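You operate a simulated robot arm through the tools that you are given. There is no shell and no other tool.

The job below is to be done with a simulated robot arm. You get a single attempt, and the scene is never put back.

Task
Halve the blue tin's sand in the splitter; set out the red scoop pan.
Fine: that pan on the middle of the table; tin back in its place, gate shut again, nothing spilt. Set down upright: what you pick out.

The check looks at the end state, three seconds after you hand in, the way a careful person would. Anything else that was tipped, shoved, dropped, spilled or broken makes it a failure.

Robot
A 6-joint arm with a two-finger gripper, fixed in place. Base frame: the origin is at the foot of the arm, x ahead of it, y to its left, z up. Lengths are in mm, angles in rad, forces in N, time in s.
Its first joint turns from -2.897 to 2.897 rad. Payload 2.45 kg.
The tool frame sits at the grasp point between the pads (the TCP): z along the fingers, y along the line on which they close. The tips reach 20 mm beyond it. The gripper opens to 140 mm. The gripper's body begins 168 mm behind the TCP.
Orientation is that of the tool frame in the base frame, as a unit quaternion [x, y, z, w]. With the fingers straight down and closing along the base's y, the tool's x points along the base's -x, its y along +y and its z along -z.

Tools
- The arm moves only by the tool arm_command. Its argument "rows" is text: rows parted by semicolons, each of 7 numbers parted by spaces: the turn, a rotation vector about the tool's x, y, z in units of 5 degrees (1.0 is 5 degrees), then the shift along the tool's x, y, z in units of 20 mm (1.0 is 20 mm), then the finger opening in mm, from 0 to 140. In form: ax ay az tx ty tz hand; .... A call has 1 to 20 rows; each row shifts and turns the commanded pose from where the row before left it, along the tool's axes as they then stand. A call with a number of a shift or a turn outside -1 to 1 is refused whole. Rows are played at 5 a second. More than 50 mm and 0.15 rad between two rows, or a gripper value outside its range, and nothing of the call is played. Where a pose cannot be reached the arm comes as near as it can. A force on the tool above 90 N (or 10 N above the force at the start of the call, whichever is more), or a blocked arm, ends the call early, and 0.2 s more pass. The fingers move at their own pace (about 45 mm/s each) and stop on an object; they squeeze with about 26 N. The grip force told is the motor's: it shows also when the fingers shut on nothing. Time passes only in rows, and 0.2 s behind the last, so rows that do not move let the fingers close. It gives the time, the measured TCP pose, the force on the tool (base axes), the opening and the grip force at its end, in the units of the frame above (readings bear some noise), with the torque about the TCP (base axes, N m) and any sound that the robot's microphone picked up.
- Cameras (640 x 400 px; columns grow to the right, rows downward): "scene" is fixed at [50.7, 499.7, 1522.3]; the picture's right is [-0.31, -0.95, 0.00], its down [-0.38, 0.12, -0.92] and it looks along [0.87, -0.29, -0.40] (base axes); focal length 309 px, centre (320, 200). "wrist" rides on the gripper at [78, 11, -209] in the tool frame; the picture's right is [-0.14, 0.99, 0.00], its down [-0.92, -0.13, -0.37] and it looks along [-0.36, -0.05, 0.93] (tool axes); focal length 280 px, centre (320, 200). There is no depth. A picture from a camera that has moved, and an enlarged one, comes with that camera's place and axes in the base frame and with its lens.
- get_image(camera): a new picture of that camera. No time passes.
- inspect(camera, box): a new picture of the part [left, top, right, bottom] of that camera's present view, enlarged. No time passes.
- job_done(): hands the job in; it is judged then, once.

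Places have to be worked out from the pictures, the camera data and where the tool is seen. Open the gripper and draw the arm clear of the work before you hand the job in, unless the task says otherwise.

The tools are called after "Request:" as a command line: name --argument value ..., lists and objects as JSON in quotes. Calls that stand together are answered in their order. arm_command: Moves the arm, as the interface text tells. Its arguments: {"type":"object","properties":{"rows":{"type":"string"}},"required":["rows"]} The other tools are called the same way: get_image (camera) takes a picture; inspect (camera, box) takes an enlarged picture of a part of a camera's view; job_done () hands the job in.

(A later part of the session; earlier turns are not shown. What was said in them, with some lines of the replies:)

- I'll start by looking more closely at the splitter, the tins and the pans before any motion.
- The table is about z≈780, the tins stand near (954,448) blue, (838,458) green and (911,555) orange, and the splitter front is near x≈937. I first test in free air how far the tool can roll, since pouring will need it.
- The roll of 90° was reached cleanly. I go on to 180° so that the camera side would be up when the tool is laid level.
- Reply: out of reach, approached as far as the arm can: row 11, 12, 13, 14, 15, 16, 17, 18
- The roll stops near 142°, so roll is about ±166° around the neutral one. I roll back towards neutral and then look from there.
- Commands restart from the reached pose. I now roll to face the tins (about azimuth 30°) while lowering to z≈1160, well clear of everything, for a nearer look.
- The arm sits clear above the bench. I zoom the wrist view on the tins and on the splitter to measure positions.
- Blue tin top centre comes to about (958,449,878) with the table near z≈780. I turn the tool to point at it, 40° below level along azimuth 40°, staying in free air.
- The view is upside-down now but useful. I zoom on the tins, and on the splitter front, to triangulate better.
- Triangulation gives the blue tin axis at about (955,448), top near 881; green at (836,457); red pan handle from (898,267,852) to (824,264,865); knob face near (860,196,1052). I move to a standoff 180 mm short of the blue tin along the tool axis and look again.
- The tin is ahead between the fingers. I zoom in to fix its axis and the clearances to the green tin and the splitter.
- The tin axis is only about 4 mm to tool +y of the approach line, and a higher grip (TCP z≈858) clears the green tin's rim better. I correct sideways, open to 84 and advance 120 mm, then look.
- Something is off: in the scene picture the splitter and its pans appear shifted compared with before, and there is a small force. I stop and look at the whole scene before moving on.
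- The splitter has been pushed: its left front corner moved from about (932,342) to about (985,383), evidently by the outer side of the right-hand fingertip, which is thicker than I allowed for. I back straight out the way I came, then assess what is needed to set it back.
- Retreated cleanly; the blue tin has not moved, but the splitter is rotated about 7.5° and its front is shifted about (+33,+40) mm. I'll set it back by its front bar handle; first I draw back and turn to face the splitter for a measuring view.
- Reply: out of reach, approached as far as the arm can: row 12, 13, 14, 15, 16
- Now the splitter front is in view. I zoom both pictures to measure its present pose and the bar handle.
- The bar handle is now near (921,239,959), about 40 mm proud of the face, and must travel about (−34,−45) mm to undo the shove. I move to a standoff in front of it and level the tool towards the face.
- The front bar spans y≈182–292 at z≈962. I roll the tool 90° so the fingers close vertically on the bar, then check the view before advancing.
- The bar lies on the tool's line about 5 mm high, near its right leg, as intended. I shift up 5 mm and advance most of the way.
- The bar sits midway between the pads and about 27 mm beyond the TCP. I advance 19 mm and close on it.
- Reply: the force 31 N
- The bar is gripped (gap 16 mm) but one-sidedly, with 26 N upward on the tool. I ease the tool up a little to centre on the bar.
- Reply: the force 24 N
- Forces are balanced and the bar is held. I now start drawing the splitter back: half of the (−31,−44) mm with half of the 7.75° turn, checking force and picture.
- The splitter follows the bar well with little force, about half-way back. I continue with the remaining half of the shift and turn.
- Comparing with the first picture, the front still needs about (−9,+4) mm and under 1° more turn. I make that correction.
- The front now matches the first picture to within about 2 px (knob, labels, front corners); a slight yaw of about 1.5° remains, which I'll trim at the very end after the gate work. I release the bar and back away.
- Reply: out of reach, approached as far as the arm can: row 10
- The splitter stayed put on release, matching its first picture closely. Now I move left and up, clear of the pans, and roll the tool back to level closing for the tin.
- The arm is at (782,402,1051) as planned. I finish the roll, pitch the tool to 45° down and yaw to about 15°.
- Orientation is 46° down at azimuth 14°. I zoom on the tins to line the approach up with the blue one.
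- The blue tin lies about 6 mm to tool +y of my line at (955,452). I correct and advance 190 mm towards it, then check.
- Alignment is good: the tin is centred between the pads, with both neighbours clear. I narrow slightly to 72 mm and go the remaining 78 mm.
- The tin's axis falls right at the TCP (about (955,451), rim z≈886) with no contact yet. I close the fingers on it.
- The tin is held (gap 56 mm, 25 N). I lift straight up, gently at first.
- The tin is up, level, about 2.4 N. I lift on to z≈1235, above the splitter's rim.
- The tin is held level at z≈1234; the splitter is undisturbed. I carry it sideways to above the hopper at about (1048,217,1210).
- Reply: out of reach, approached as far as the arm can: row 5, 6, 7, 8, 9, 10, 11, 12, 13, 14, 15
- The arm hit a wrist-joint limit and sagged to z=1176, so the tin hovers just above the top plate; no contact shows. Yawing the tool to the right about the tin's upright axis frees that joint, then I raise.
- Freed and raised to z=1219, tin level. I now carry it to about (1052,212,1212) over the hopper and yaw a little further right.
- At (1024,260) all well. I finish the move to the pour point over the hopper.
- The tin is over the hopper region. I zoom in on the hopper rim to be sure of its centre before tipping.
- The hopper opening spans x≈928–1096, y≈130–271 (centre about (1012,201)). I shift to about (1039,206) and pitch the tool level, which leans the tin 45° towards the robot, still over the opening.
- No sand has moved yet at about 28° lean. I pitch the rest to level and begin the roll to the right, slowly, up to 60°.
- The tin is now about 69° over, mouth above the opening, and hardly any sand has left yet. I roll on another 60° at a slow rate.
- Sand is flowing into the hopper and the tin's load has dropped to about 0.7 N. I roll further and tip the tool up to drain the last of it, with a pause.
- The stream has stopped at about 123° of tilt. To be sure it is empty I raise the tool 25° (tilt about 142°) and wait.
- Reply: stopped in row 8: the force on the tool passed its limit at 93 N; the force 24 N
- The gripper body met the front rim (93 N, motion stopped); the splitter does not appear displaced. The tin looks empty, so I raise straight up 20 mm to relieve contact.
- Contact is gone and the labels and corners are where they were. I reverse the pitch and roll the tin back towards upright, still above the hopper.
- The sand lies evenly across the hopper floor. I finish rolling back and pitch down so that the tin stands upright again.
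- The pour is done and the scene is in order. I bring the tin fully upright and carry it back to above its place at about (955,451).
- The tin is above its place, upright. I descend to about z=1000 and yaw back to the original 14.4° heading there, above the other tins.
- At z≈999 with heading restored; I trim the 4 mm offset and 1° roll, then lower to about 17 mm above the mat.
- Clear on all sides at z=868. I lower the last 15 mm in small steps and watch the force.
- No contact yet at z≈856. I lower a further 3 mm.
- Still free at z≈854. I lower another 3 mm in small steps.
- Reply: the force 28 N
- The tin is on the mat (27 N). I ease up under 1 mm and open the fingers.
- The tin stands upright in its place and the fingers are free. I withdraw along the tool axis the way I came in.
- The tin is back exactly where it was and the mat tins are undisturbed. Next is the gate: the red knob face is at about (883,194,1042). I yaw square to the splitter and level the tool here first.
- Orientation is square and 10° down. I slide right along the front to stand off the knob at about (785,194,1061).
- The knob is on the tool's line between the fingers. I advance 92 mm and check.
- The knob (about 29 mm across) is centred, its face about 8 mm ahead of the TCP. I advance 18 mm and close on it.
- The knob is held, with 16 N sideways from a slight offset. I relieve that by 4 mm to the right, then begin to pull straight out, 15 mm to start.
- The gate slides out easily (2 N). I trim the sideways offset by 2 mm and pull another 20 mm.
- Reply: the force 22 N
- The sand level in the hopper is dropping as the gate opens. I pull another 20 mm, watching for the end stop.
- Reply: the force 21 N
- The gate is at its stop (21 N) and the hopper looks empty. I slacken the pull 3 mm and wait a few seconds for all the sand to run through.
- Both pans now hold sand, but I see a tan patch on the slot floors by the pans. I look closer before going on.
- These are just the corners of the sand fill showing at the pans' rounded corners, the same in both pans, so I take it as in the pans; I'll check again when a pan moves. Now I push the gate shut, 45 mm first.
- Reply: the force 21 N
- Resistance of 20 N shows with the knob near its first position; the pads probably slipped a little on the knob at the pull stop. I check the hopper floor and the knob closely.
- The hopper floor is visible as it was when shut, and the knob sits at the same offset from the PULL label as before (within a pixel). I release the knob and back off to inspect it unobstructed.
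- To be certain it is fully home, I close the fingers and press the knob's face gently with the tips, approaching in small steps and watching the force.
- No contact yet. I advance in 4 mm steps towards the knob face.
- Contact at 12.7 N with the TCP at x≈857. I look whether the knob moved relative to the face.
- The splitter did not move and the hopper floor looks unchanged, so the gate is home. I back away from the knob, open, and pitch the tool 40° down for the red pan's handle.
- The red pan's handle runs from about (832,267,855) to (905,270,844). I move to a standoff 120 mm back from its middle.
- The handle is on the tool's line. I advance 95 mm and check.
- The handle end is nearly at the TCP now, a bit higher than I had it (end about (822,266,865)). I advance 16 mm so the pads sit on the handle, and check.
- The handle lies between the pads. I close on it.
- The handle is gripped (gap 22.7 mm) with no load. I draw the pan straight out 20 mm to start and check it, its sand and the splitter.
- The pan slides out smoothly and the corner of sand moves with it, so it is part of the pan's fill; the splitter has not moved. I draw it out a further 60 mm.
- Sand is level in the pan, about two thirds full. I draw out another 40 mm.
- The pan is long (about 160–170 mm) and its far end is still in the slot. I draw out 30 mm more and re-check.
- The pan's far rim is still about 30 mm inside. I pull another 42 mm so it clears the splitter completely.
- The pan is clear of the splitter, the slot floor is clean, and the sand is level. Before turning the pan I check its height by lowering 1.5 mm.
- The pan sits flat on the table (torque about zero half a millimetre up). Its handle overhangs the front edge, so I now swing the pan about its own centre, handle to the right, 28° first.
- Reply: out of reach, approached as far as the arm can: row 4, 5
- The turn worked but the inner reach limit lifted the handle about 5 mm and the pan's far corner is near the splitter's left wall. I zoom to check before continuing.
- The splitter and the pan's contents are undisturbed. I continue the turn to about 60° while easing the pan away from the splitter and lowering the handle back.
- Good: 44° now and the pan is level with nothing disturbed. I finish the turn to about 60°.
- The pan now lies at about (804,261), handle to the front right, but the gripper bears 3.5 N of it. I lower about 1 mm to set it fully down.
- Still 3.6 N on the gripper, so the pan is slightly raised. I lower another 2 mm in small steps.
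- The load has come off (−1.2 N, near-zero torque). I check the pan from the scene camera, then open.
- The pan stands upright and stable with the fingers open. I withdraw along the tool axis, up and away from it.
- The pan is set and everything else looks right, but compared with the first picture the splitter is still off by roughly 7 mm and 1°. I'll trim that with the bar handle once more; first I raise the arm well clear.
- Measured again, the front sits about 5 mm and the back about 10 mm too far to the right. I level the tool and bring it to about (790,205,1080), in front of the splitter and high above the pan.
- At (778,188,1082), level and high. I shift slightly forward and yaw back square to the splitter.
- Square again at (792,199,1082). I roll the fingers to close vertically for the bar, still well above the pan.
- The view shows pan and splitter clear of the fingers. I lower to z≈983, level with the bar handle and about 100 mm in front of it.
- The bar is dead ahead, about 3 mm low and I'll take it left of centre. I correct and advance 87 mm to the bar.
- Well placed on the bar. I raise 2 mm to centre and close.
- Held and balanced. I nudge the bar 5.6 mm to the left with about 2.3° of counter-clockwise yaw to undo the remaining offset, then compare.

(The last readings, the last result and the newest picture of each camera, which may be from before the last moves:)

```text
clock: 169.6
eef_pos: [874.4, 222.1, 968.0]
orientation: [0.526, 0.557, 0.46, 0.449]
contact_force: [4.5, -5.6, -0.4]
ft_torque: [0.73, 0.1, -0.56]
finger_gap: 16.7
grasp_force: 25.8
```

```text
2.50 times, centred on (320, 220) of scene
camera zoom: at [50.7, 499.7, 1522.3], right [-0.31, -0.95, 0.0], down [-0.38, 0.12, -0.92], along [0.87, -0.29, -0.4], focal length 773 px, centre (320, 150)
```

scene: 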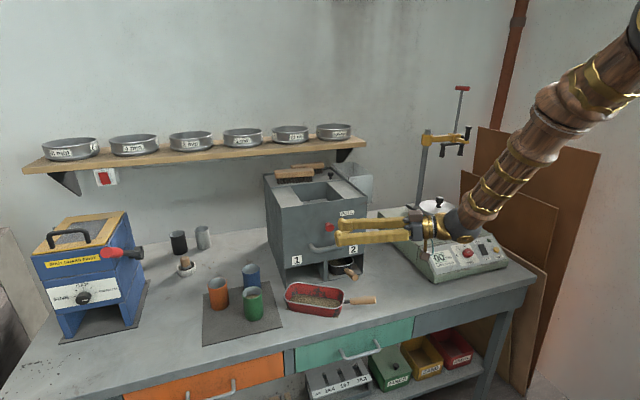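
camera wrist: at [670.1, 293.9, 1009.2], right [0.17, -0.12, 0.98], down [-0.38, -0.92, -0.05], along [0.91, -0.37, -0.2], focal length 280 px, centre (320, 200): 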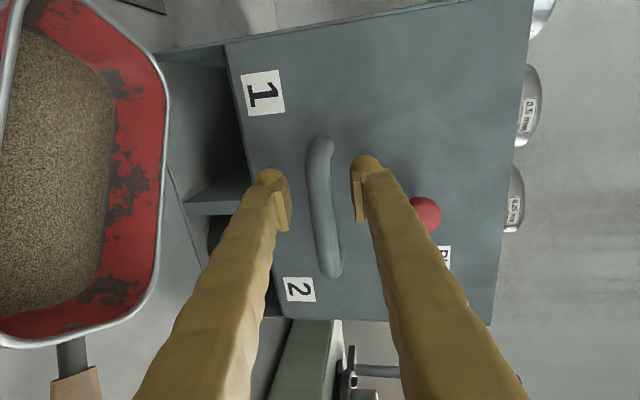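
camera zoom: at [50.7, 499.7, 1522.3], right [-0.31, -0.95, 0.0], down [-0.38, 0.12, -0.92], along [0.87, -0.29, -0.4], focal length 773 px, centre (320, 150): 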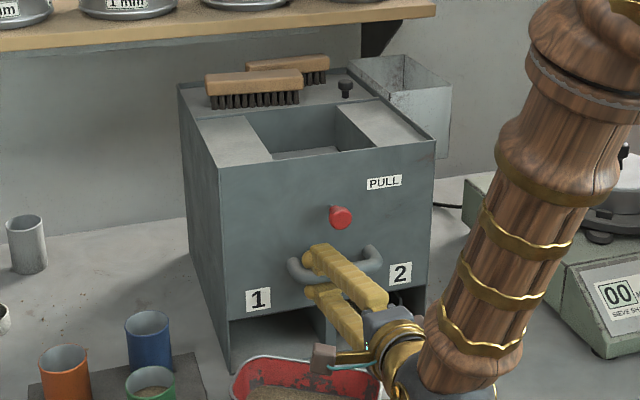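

The front now matches its first picture; the back is still about 7 mm too far right, i.e. about 1.2° of turn. I draw the bar back 6 mm at this left-hand grip with a little more yaw, which turns it the right way.

Request:
arm_command --rows "-0.0016 0.0985 -0.0174 0.003 -0.013 -0.074 5; -0.0016 0.0985 -0.0174 0.003 -0.013 -0.074 5; -0.0016 0.0985 -0.0174 0.003 -0.013 -0.074 5; -0.0016 0.0985 -0.0174 0.003 -0.013 -0.074 5; 0 0 0 0 0 0 5"

Request:
inspect --camera "scene" --box '[270, 160, 370, 230]'

Request:
inspect --camera "scene" --box '[240, 140, 400, 300]'

```text
clock: 170.8
eef_pos: [868.5, 222.0, 968.6]
orientation: [0.515, 0.566, 0.468, 0.443]
contact_force: [9.4, -2.8, 0.6]
ft_torque: [0.56, 0.1, -0.16]
finger_gap: 17.0
grasp_force: 26.4
```

```text
5.71 times, centred on (320, 195) of scene
camera zoom: at [50.7, 499.7, 1522.3], right [-0.31, -0.95, 0.0], down [-0.38, 0.12, -0.92], along [0.87, -0.29, -0.4], focal length 1767 px, centre (320, 229)
```

zoom: 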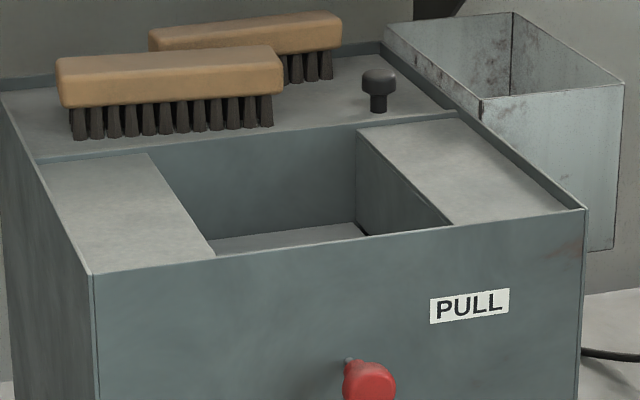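

```text
2.50 times, centred on (320, 220) of scene
camera zoom: at [50.7, 499.7, 1522.3], right [-0.31, -0.95, 0.0], down [-0.38, 0.12, -0.92], along [0.87, -0.29, -0.4], focal length 773 px, centre (320, 150)
```

zoom: 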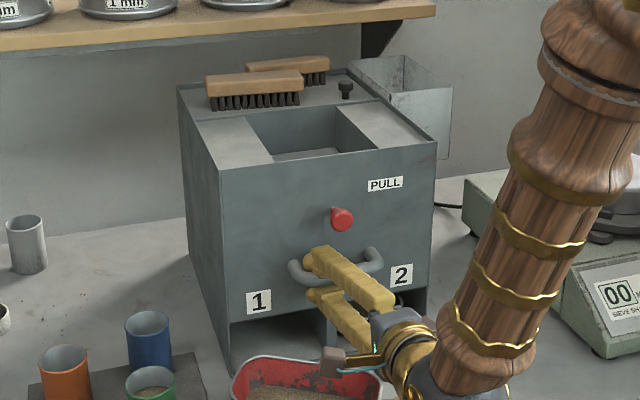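

Left front is right; the right front must go back about 8 mm (which also swings the back left). I'll release the bar and press the right-hand side of the front face gently with closed fingertips instead.

Request:
arm_command --rows "0 0 0 0 0 0 50; 0 0 0 0 0 0 50; 0 0 0 0 0 0 50; 0 0 0 0 0 -0.5 50; 0 0 0 0 0 -0.9 50; 0 0 0 0 0 -0.9 50; 0 0 0 0 0 -0.7 50"

Request:
inspect --camera "scene" --box '[270, 160, 370, 230]'

Request:
get_image --camera "wrist"

```text
clock: 172.4
eef_pos: [808.8, 219.2, 979.0]
orientation: [0.516, 0.565, 0.469, 0.442]
contact_force: [0.0, 0.4, 1.2]
ft_torque: [0.0, 0.01, -0.01]
finger_gap: 49.9
grasp_force: 0.0
```

```text
5.71 times, centred on (320, 195) of scene
camera zoom: at [50.7, 499.7, 1522.3], right [-0.31, -0.95, 0.0], down [-0.38, 0.12, -0.92], along [0.87, -0.29, -0.4], focal length 1767 px, centre (320, 229)
```

zoom: 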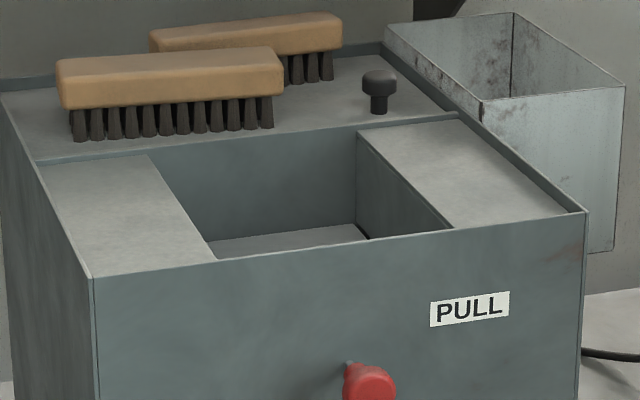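

```text
taken
camera wrist: at [599.1, 280.9, 1022.1], right [0.18, -0.11, 0.98], down [-0.31, -0.95, -0.05], along [0.93, -0.3, -0.2], focal length 280 px, centre (320, 200)
```

wrist: 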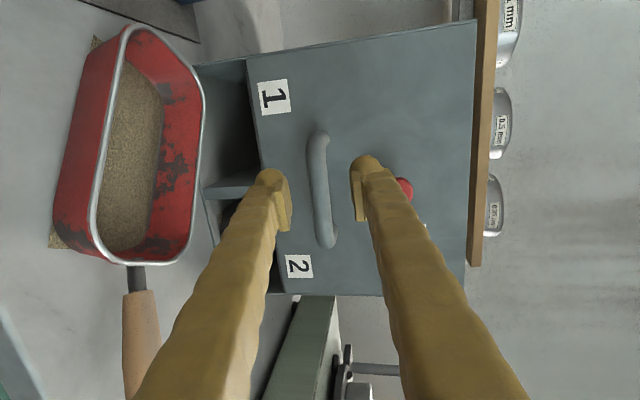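

After release I measure: left front needs about +4 mm and right front about +11 mm in x. I close the fingers and move to face the right part of the front at y≈112, above the bar's height.

Request:
arm_command --rows "0 0 0 0 0 0 0; 0 0 0 -0.911 0.28 -0.12 0; 0 0 0 -0.911 0.28 -0.12 0; 0 0 0 -0.911 0.28 -0.12 0; 0 0 0 -0.911 0.28 -0.12 0; 0 0 0 -0.911 0.28 -0.12 0; 0 0 0 -0.911 0.28 -0.12 0; 0 0 0 0 0 0.8 0; 0 0 0 0 0 0.8 0"

Request:
get_image --camera "wrist"

Request:
inspect --camera "scene" --box '[240, 140, 400, 300]'

```text
clock: 174.4
eef_pos: [843.0, 109.8, 1010.9]
orientation: [0.515, 0.564, 0.469, 0.443]
contact_force: [-1.0, -0.7, -0.9]
ft_torque: [0.01, 0.02, 0.02]
finger_gap: 0.3
grasp_force: 26.2
```

```text
taken
camera wrist: at [632.6, 173.0, 1054.5], right [0.18, -0.11, 0.98], down [-0.31, -0.95, -0.05], along [0.93, -0.3, -0.2], focal length 280 px, centre (320, 200)
```

wrist: 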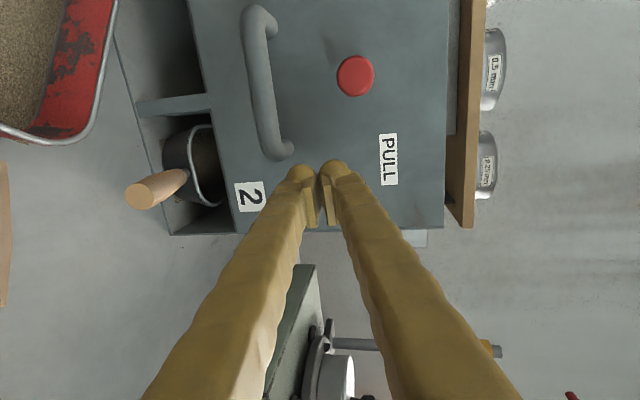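

```text
2.50 times, centred on (320, 220) of scene
camera zoom: at [50.7, 499.7, 1522.3], right [-0.31, -0.95, 0.0], down [-0.38, 0.12, -0.92], along [0.87, -0.29, -0.4], focal length 773 px, centre (320, 150)
```

zoom: 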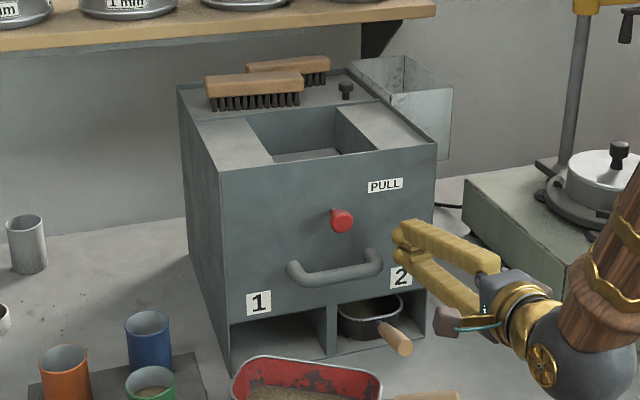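

The tips are aimed at the clear face right of the bar, about 55 mm away. I approach 45 mm.

Request:
arm_command --rows "0 0 0 -0.059 0.126 0.738 0; 0 0 0 -0.059 0.126 0.738 0; 0 0 0 -0.059 0.126 0.738 0"

```text
clock: 175.2
eef_pos: [885.9, 111.6, 1010.5]
orientation: [0.515, 0.565, 0.47, 0.441]
contact_force: [-0.6, 0.6, -0.7]
ft_torque: [-0.01, 0.01, -0.05]
finger_gap: 0.0
grasp_force: 26.3
```

No contact yet at x=886. I continue in 4 mm steps until the tips touch.

Request:
arm_command --rows "0 0 0 -0.016 0.034 0.197 0; 0 0 0 -0.016 0.034 0.197 0; 0 0 0 0 0 0 0"

Request:
inspect --camera "scene" --box '[270, 160, 370, 230]'

```text
clock: 176.0
eef_pos: [893.9, 110.6, 1011.4]
orientation: [0.515, 0.565, 0.469, 0.442]
contact_force: [-22.4, -8.1, 4.5]
ft_torque: [0.01, -0.26, -0.38]
finger_gap: 0.2
grasp_force: 26.0
```

```text
5.71 times, centred on (320, 195) of scene
camera zoom: at [50.7, 499.7, 1522.3], right [-0.31, -0.95, 0.0], down [-0.38, 0.12, -0.92], along [0.87, -0.29, -0.4], focal length 1767 px, centre (320, 229)
```

zoom: 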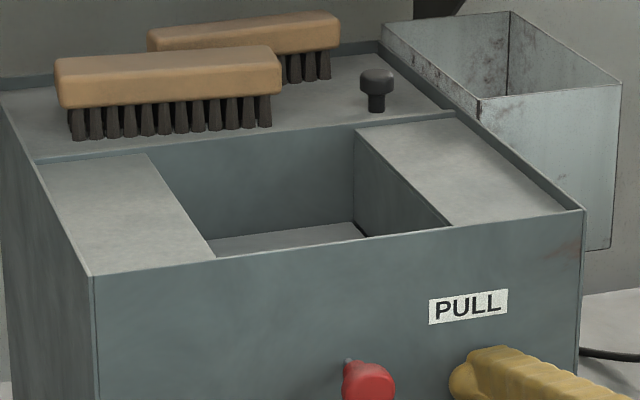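

Contact, and the right side has begun to move back about 2 mm. I push another 5 mm in small steps.

Request:
arm_command --rows "0 0 0 -0.007 0.014 0.082 0; 0 0 0 -0.007 0.014 0.082 0; 0 0 0 -0.007 0.014 0.082 0; 0 0 0 0 0 0 0"

Request:
inspect --camera "scene" --box '[270, 160, 370, 230]'

```text
clock: 177.0
eef_pos: [900.4, 111.5, 1012.3]
orientation: [0.515, 0.565, 0.47, 0.442]
contact_force: [-25.4, -2.2, 7.5]
ft_torque: [-0.09, -0.38, -0.28]
finger_gap: 0.2
grasp_force: 26.5
```

```text
5.71 times, centred on (320, 195) of scene
camera zoom: at [50.7, 499.7, 1522.3], right [-0.31, -0.95, 0.0], down [-0.38, 0.12, -0.92], along [0.87, -0.29, -0.4], focal length 1767 px, centre (320, 229)
```

zoom: 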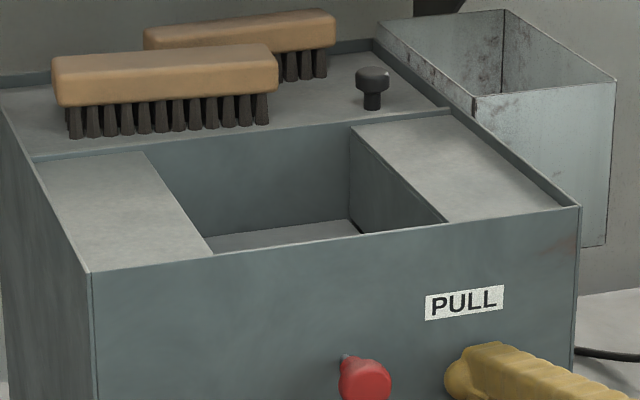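

All reference points now match the first picture to within a few pixels of this enlargement (about 2–3 mm), and the knob keeps its shut offset from the label. I back off the face.

Request:
arm_command --rows "0 0 0 0.02 -0.042 -0.246 0; 0 0 0 0.059 -0.126 -0.738 0; 0 0 0 0.059 -0.126 -0.738 0; 0 0 0 0.059 -0.126 -0.738 0; 0 0 0 0.059 -0.126 -0.738 0"

Request:
inspect --camera "scene" --box '[240, 140, 400, 300]'

Request:
inspect --camera "scene" --box '[270, 160, 370, 230]'

```text
clock: 178.2
eef_pos: [833.1, 112.3, 1007.7]
orientation: [0.515, 0.564, 0.471, 0.442]
contact_force: [-0.3, 0.7, 0.3]
ft_torque: [-0.01, 0.0, -0.02]
finger_gap: 0.0
grasp_force: 26.0
```

```text
2.50 times, centred on (320, 220) of scene
camera zoom: at [50.7, 499.7, 1522.3], right [-0.31, -0.95, 0.0], down [-0.38, 0.12, -0.92], along [0.87, -0.29, -0.4], focal length 773 px, centre (320, 150)
```

zoom: 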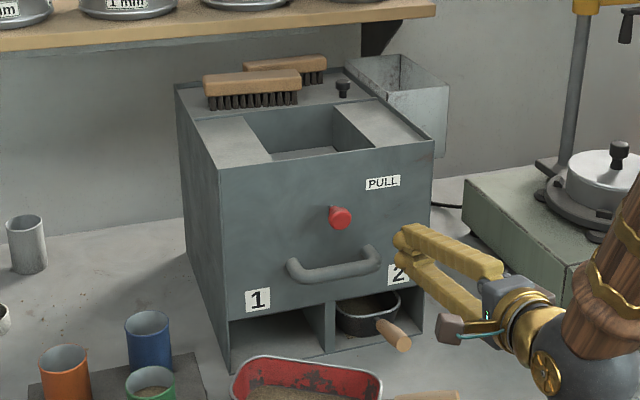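

```text
5.71 times, centred on (320, 195) of scene
camera zoom: at [50.7, 499.7, 1522.3], right [-0.31, -0.95, 0.0], down [-0.38, 0.12, -0.92], along [0.87, -0.29, -0.4], focal length 1767 px, centre (320, 229)
```

zoom: 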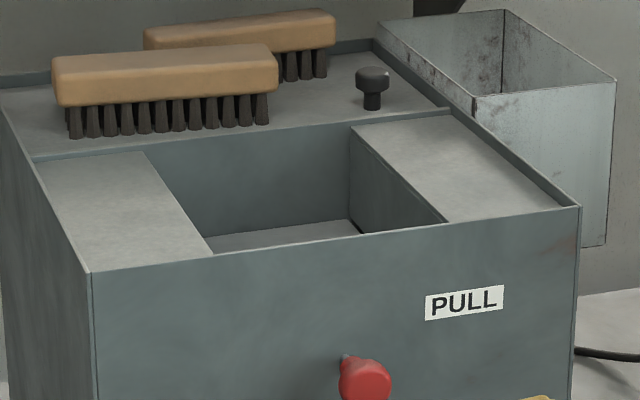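

The splitter now matches its original place in the overlay. I raise the arm well clear, opening the gripper on the way.

Request:
arm_command --rows "0 0 0 -0.015 0.986 -0.171 0; 0 0 0 -0.015 0.986 -0.171 0; 0 0 0 -0.015 0.986 -0.171 0; 0 0 0 -0.015 0.986 -0.171 30; 0 0 0 -0.015 0.986 -0.171 60; 0 0 0 -0.015 0.986 -0.171 100; 0 0 0 -0.015 0.986 -0.171 100; 0 0 0 -0.015 0.986 -0.171 100; 0 0 0 -0.015 0.986 -0.171 100; 0 0 0 -0.015 0.986 -0.171 100; 0 0 0 -0.015 0.986 -0.171 100; 0 0 0 -0.015 0.986 -0.171 100; 0 0 0 -0.015 0.986 -0.171 100; 0 0 0 -0.015 0.986 -0.171 100"

Request:
get_image --camera "scene"

Request:
inspect --camera "scene" --box '[190, 230, 390, 340]'

```text
clock: 181.2
eef_pos: [834.2, 111.2, 1293.2]
orientation: [0.515, 0.565, 0.469, 0.442]
contact_force: [0.5, 0.2, -0.6]
ft_torque: [-0.01, 0.02, -0.03]
finger_gap: 100.2
grasp_force: 0.0
```

```text
taken
```

scene: 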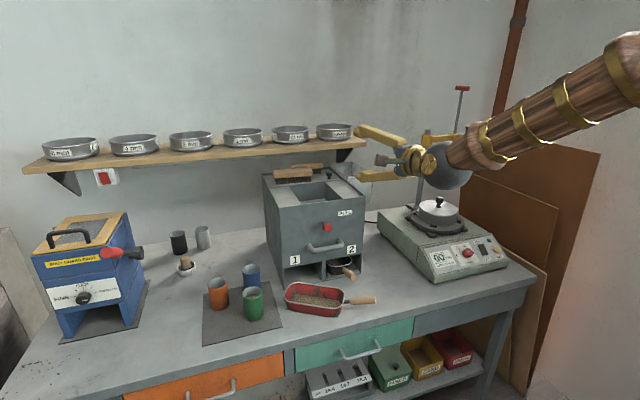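

```text
3.20 times, centred on (290, 285) of scene
camera zoom: at [50.7, 499.7, 1522.3], right [-0.31, -0.95, 0.0], down [-0.38, 0.12, -0.92], along [0.87, -0.29, -0.4], focal length 990 px, centre (416, -72)
```

zoom: 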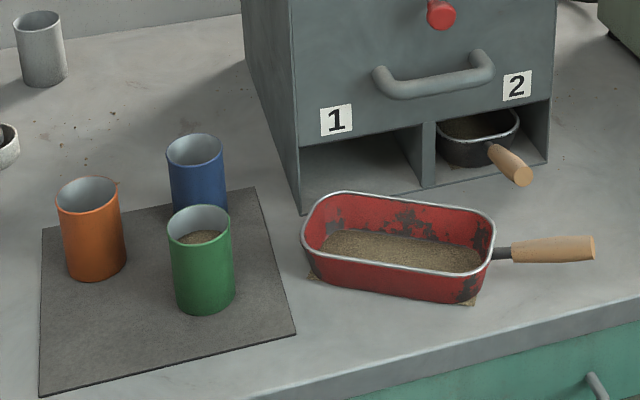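

Final check: blue tin empty and upright in its place, gate shut, splitter and black pan in position, red pan with its half of the sand upright at mid-table, nothing spilt; arm raised with gripper open. I hand the job in.

Request:
job_done

```text
The job is handed in.
```

I've handed the job in. The sand is split and the red pan is set out, but I shoved the splitter once along the way and had to put it back.

- **Sand:** the blue tin was emptied into the hopper and the gate opened to its stop. The sand ran into both pans with none left in the hopper. I judged the split by eye and did not measure it.
- **Red pan:** it stands upright in front of the splitter, about midway along the table's length, with its handle angled towards the right front. The exact centre of the table is under the splitter, so this was the nearest clear spot.
- **Tin and gate:** the blue tin is empty and back upright on its mat. The gate is pushed home.
- **Spills:** I saw no loose sand on the table or in the emptied slot. Small tan corners show at the feet of both pans. They moved with the red pan, so I took them as part of the pans' sand fill.
- **Splitter:** early on, a fingertip caught its front corner and pushed it about 50 mm with a turn of nearly 8°. I drew it back by its handle and trimmed it against the first picture. By my reading it is within a few millimetres and under 1° of where it started. If the check is stricter than that, this is the likeliest point of failure.
- **Rim contact:** while draining the tin, the gripper also pressed on the splitter's rim at 93 N. The arm stopped itself and nothing appeared to move.
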